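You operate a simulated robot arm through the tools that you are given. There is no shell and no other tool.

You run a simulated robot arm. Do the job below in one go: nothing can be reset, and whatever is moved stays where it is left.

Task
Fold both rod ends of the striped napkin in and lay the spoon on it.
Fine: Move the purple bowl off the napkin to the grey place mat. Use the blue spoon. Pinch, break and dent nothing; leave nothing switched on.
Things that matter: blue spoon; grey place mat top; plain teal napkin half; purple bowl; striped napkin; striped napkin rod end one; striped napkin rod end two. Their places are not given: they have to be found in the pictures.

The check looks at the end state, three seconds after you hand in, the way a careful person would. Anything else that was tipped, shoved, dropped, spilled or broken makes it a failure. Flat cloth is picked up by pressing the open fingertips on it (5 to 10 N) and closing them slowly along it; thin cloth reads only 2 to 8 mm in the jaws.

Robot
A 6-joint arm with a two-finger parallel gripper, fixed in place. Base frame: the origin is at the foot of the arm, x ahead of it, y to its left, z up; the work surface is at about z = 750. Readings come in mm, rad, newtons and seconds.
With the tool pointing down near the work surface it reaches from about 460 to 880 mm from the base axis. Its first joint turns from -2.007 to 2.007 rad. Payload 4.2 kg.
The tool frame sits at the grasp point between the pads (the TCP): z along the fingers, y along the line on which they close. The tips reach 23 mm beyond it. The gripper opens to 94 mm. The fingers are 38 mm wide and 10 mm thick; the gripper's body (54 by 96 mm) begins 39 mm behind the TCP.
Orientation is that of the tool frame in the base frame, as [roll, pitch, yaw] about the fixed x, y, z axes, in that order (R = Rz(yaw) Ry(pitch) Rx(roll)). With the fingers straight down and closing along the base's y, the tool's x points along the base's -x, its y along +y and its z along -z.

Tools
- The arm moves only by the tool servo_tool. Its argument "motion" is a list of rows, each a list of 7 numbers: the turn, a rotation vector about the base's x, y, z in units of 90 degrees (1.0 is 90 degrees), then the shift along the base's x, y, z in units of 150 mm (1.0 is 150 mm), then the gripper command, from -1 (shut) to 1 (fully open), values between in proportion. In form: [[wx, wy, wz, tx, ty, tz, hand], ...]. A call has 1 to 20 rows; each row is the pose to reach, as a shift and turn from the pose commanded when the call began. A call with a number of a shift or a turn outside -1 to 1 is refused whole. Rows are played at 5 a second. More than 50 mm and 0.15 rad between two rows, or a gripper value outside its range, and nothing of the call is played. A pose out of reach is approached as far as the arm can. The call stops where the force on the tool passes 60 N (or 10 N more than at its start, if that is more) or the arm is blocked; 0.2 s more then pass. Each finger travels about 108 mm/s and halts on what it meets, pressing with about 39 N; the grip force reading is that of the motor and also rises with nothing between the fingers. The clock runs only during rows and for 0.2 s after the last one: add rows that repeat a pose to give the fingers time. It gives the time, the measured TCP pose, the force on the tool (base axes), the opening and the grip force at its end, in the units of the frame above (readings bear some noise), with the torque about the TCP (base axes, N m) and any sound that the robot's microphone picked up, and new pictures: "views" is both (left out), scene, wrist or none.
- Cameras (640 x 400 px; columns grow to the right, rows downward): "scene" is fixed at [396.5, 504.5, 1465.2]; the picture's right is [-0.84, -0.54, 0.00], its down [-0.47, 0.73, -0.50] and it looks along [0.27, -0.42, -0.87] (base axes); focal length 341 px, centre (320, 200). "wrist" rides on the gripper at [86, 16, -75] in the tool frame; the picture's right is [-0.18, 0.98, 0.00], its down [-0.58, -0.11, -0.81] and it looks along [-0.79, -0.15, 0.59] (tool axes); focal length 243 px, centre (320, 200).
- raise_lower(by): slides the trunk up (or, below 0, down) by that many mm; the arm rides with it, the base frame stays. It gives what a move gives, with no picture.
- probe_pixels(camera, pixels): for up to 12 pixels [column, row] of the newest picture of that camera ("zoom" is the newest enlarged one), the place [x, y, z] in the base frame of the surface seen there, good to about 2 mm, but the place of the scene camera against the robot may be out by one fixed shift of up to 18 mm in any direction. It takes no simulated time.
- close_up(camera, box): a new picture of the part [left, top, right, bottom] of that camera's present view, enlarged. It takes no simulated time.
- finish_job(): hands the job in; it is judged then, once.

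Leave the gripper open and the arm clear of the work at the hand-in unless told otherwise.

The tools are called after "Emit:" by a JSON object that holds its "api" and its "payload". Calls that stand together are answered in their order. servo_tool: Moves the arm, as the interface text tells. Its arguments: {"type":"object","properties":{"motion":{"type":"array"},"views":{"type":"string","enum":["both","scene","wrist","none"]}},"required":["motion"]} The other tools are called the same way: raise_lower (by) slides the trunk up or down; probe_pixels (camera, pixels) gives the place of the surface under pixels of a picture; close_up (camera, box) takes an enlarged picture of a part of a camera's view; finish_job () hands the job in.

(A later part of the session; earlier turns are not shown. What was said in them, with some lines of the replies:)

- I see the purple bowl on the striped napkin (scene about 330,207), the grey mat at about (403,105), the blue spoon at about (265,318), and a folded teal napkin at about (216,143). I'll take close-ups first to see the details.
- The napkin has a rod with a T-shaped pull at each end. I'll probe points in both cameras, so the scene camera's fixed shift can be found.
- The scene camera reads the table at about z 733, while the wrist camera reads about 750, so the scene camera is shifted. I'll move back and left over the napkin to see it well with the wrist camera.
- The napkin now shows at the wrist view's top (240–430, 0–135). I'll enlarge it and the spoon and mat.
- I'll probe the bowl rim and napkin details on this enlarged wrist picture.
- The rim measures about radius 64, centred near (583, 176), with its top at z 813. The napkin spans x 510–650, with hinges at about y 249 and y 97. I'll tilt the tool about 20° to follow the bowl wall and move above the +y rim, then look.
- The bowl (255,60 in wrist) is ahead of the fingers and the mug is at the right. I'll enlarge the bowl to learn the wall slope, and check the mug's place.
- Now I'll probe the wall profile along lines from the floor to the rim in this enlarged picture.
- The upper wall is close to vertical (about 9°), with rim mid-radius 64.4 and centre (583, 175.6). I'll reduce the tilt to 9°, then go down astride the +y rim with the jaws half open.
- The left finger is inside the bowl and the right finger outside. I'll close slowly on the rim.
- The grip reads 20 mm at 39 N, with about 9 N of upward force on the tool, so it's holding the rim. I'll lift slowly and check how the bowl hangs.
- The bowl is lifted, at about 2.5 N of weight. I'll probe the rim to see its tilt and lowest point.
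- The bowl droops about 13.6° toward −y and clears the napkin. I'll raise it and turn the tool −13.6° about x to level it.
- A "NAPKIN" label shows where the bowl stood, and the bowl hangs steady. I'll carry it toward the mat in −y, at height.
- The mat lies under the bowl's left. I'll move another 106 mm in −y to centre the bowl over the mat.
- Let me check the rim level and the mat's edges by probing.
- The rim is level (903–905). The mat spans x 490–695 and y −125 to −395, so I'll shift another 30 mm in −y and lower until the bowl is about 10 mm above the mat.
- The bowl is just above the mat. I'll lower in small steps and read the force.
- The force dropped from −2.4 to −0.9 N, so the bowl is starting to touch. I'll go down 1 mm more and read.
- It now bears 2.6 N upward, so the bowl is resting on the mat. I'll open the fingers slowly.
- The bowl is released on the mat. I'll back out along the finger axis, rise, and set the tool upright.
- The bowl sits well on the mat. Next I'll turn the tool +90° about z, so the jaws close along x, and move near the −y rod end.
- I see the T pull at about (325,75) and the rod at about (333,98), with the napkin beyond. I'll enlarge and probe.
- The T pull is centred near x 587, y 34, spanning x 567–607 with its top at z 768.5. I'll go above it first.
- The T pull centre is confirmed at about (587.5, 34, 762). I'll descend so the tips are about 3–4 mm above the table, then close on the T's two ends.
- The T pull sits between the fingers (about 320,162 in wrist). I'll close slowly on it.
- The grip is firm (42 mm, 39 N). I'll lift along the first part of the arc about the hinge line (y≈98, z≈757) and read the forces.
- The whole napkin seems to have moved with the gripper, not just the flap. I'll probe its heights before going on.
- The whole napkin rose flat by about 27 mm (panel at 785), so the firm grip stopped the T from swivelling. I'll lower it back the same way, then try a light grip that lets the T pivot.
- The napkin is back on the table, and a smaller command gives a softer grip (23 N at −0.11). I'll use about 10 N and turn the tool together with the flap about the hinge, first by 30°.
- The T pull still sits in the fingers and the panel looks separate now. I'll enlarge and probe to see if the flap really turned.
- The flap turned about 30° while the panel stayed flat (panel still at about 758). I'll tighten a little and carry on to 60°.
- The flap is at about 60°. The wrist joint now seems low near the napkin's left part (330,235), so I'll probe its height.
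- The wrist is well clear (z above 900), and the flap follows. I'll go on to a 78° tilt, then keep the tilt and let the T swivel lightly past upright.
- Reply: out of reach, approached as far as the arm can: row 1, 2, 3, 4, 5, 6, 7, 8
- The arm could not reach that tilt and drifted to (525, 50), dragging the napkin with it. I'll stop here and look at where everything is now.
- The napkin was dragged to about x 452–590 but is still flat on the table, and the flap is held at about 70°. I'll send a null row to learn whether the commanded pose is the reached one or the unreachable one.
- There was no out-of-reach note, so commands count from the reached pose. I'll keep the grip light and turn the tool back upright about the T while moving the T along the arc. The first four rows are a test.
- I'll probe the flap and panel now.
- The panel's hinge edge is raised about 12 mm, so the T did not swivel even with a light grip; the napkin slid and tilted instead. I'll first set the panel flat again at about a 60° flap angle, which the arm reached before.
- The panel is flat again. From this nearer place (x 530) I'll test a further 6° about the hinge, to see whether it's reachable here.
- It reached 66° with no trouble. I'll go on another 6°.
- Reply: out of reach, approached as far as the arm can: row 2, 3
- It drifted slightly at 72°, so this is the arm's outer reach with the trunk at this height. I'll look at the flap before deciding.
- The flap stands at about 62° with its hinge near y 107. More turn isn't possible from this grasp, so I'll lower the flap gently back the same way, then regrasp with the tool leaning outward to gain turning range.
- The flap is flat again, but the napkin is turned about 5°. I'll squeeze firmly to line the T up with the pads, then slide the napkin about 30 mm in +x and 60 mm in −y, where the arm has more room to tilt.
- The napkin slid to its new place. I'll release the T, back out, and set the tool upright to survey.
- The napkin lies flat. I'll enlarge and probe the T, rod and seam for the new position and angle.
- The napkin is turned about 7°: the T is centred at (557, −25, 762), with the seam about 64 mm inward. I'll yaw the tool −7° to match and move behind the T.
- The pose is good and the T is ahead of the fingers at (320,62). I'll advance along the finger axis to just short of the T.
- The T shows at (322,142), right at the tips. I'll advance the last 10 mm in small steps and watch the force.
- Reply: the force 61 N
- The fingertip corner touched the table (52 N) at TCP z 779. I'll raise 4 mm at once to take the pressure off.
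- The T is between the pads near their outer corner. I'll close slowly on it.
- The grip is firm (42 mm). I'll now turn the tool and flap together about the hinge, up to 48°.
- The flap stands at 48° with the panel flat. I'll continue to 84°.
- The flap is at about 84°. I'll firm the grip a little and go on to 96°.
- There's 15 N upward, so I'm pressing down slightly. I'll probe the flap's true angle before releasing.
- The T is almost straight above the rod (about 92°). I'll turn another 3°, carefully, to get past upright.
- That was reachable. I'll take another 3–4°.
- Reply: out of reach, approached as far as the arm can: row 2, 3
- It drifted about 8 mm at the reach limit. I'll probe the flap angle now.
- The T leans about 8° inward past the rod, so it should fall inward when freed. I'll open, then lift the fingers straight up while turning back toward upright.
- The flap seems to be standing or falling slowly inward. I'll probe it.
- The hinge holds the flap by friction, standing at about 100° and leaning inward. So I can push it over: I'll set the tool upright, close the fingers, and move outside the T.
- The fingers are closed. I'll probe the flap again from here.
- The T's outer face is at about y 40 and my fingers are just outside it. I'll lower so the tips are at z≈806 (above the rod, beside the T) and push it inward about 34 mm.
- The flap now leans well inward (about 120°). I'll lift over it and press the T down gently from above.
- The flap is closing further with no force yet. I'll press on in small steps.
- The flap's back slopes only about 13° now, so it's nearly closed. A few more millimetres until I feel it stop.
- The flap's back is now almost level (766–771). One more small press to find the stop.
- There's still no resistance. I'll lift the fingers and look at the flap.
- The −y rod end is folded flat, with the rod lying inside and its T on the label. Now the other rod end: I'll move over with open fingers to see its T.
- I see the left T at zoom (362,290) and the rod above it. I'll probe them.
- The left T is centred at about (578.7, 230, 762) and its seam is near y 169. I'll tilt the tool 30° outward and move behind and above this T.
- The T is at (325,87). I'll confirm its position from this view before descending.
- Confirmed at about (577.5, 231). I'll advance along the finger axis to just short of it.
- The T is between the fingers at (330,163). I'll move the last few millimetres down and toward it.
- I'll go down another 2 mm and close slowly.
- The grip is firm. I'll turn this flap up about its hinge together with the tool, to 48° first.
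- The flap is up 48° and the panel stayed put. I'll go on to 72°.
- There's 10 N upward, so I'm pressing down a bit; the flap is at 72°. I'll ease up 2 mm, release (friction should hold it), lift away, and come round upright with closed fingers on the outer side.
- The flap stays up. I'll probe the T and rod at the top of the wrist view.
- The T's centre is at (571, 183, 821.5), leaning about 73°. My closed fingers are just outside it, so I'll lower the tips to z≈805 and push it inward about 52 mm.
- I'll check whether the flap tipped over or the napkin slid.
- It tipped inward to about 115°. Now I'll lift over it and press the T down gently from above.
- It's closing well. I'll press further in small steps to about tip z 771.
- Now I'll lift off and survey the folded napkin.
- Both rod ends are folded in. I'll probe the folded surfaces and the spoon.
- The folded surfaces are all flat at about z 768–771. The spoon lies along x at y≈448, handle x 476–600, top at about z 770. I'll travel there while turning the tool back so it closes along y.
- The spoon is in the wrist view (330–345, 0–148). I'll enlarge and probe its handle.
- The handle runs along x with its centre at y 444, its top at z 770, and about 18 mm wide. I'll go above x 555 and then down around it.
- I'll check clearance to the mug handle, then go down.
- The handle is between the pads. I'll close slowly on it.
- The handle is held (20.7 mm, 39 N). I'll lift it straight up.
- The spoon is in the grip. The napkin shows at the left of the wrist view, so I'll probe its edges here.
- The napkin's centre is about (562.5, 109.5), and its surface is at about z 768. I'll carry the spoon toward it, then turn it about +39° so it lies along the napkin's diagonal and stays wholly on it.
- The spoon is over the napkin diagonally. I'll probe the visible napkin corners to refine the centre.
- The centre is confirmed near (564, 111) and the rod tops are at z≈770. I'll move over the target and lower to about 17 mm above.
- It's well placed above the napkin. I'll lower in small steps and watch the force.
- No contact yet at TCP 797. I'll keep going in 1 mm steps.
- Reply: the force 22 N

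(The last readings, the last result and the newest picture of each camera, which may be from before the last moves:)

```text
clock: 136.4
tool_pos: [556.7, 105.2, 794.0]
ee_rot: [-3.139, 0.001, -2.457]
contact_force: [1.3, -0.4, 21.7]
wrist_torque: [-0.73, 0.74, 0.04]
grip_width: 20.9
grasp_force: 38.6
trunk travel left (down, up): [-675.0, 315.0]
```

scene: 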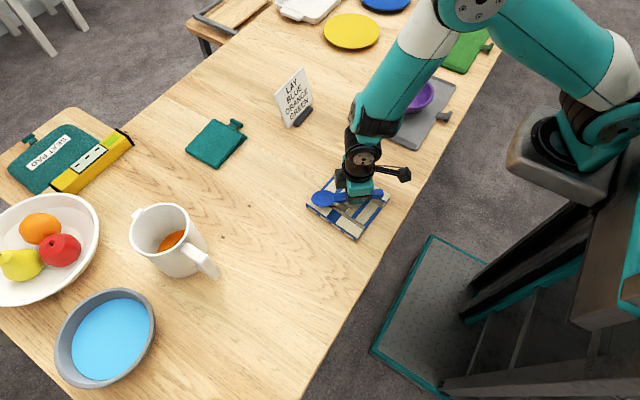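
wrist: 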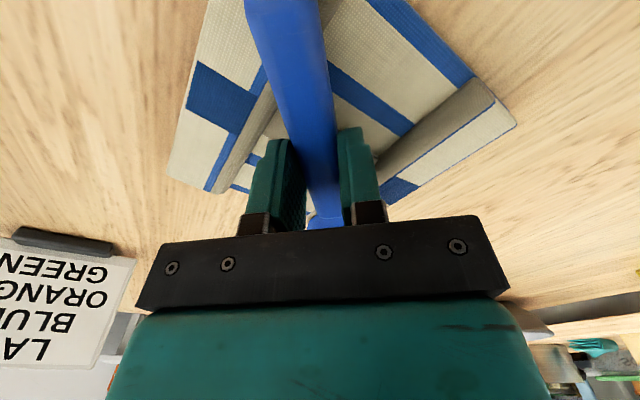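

Contact: 22 N at TCP 794. I'll ease up about 2 mm to take the load off, then open slowly.

Emit:
{"api": "servo_tool", "payload": {"motion": [[0, 0, 0, 0, 0, 0.007, -0.9], [0, 0, 0, 0, 0, 0.012, -0.9], [0, 0, 0, 0, 0, 0.012, -0.9]], "views": "none"}}

```text
clock: 137.2
tool_pos: [555.9, 104.0, 795.3]
ee_rot: [-3.14, -0.004, -2.456]
contact_force: [-0.4, 0.1, -1.0]
wrist_torque: [-0.03, 0.04, 0.02]
grip_width: 20.8
grasp_force: 38.6
trunk travel left (down, up): [-675.0, 315.0]
```

Emit:
{"api": "servo_tool", "payload": {"motion": [[0, 0, 0, 0, 0, 0, -0.6], [0, 0, 0, 0, 0, 0, -0.52], [0, 0, 0, 0, 0, 0, -0.44], [0, 0, 0, 0, 0, 0, -0.36], [0, 0, 0, 0, 0, 0, -0.28], [0, 0, 0, 0, 0, 0, -0.2], [0, 0, 0, 0, 0, 0, -0.1], [0, 0, 0, 0, 0, 0, -0.1]]}}

```text
clock: 139.0
tool_pos: [557.0, 105.5, 795.4]
ee_rot: [-3.14, -0.002, -2.457]
contact_force: [0.0, 0.3, 0.6]
wrist_torque: [0.04, 0.02, 0.01]
grip_width: 42.4
grasp_force: 0.1
trunk travel left (down, up): [-675.0, 315.0]
```

scene: 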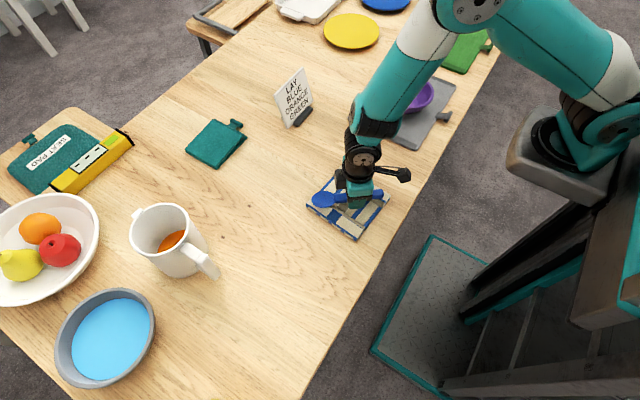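
wrist: 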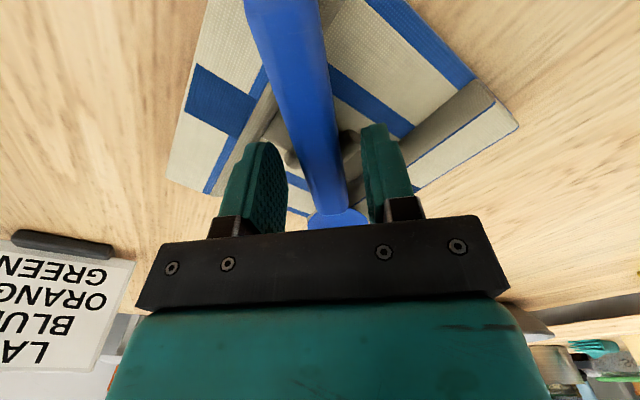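

The spoon is released on the napkin. I'll rise straight up.

Emit:
{"api": "servo_tool", "payload": {"motion": [[0, 0, 0, 0, 0, 0.05, -0.1], [0, 0, 0, 0, 0, 0.13, -0.1], [0, 0, 0, 0, 0, 0.25, -0.1], [0, 0, 0, 0, 0, 0.4, 0.0], [0, 0, 0, 0, 0, 0.58, 0.3], [0, 0, 0, 0, 0, 0.78, 0.6], [0, 0, 0, 0, 0, 0.98, 1], [0, 0, 0, 0, 0, 0.98, 1]]}}

Emit:
{"api": "servo_tool", "payload": {"motion": [[0, 0, 0, 0, -0.1, 0.1, 1], [0, 0, 0, 0, -0.25, 0.25, 1], [0, 0, 0, 0, -0.4, 0.4, 1], [0, 0, 0, 0, -0.55, 0.55, 1], [0, 0, 0, 0, -0.7, 0.7, 1], [0, 0, 0, 0, -0.85, 0.8, 1], [0, 0, 0, 0, -0.98, 0.8, 1], [0, 0, 0, 0, -0.98, 0.8, 1]]}}

Emit:
{"api": "close_up", "payload": {"camera": "scene", "box": [280, 140, 420, 260]}}

```text
clock: 140.8
tool_pos: [556.8, 105.7, 941.8]
ee_rot: [-3.139, -0.002, -2.456]
contact_force: [0.8, -0.5, -0.2]
wrist_torque: [0.0, 0.0, -0.02]
grip_width: 94.1
grasp_force: 0.1
trunk travel left (down, up): [-675.0, 315.0]
```

scene: 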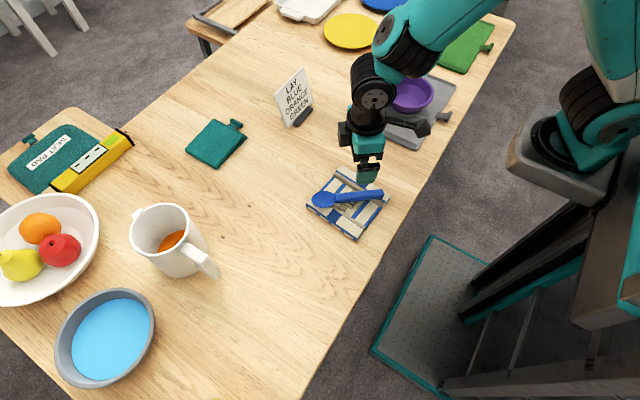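
wrist: 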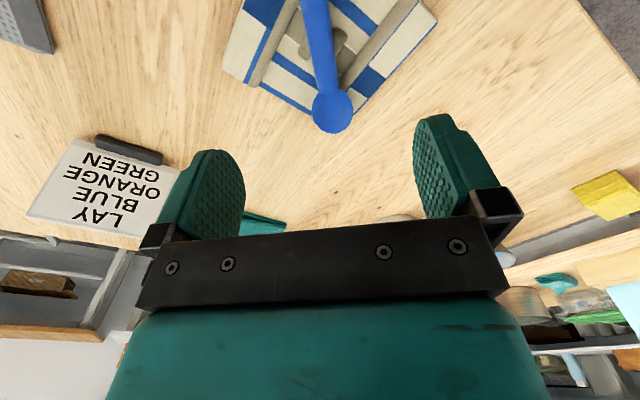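

```text
clock: 142.6
tool_pos: [557.0, -43.7, 1062.0]
ee_rot: [-3.14, -0.003, -2.454]
contact_force: [-0.4, -0.7, 0.8]
wrist_torque: [0.01, 0.0, 0.0]
grip_width: 94.1
grasp_force: 0.0
trunk travel left (down, up): [-675.0, 315.0]
```

scene: 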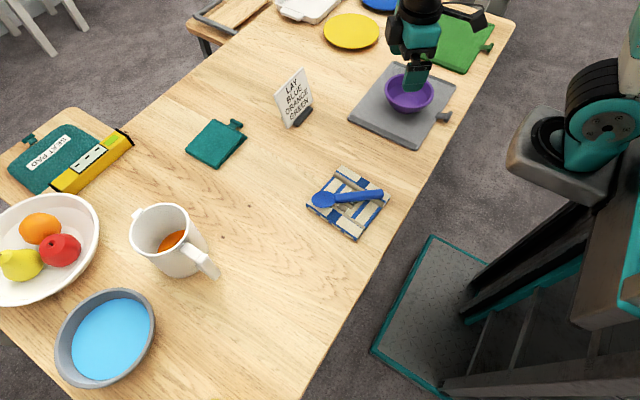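
wrist: 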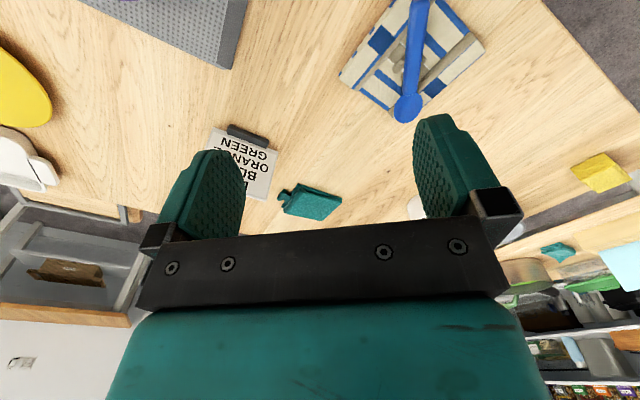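

```text
3.33 times, centred on (350, 200) of scene
```

zoom: 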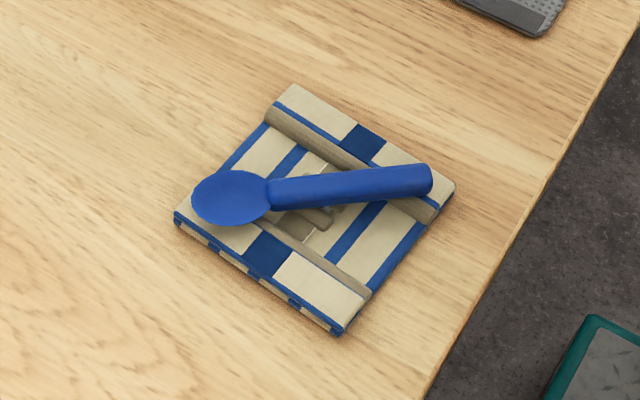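

The spoon lies diagonally on the folded napkin. I'll probe that it rests flat, and check the bowl on the mat.

Emit:
{"api": "probe_pixels", "payload": {"camera": "zoom", "pixels": [[425, 175], [400, 180], [350, 187], [300, 192], [280, 193], [230, 195], [195, 205], [230, 222], [360, 130], [240, 240], [320, 215], [330, 300]]}}

Emit:
{"api": "close_up", "payload": {"camera": "wrist", "box": [320, 0, 500, 140]}}

Emit:
{"api": "close_up", "payload": {"camera": "scene", "box": [330, 40, 480, 160]}}

Emit:
{"api": "close_up", "payload": {"camera": "scene", "box": [0, 100, 320, 400]}}

```text
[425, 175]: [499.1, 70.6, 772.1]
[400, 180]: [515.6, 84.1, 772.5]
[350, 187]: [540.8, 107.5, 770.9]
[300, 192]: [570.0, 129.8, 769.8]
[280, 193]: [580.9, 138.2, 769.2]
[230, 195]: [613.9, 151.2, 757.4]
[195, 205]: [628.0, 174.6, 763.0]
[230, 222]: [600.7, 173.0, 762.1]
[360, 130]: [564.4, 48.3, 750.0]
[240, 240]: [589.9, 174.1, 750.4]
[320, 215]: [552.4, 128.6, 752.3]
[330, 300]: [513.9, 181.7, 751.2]
```

```text
2.86 times, centred on (410, 70) of wrist
```

zoom: 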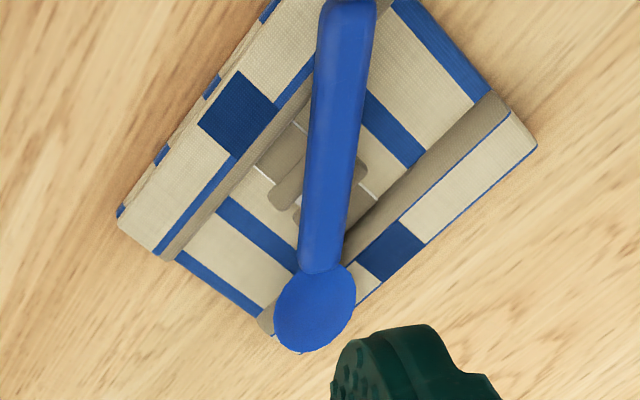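

```text
3.33 times, centred on (405, 100) of scene
```

zoom: 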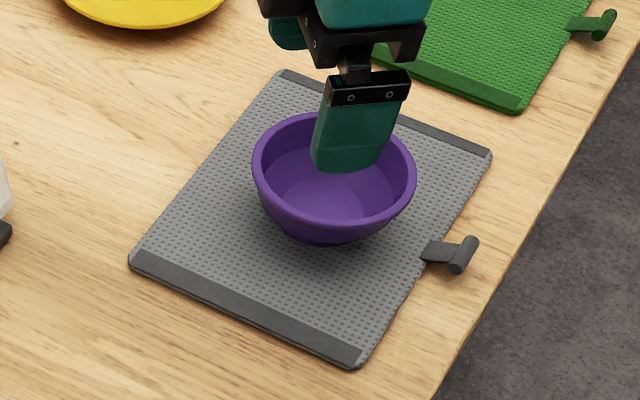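

```text
1.33 times, centred on (160, 250) of scene
```

zoom: 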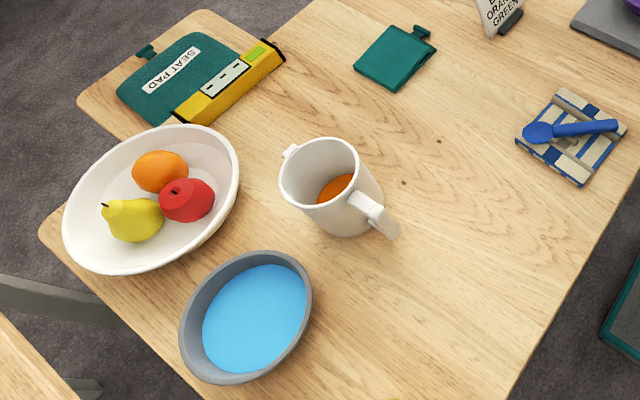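

Everything reads as done:
- **Napkin:** both rod ends are folded flat, with their backs at about z 767.
- **Spoon:** the blue spoon rests on the folded napkin.
- **Bowl:** the purple bowl stands on the grey mat.
- **Other items:** the mug, the dishes, the teal napkin and the sign look undisturbed.
- **Robot:** the gripper is open, with the arm well above the work.

I'll hand in.

Emit:
{"api": "finish_job", "payload": {}}

```text
The job is handed in.
```

I've handed the job in. Both rod ends of the striped napkin are folded in, the blue spoon lies on top, and the purple bowl is on the grey place mat.

- **Napkin:** both flaps lie flat, at about z 767. While I was lifting the first flap, the arm hit its reach limit and dragged the napkin. I then slid it to a better spot, so it sits about 65 mm nearer the mat than where it started, turned by about 7°. It's still fully on the table.
- **Spoon:** it lies diagonally across the folded napkin, resting on the rods. The tip of its bowl comes close to one corner.
- **Bowl:** it stands level near the middle of the mat.
- **Contact:** while I was reaching for the first flap's T pull, a fingertip pressed on the table at about 52 N. I backed off at once, and I saw no mark.

In the last pictures the mug, the dishes, the teal napkin and the sign looked undisturbed. The gripper is open and the arm is well above the work.
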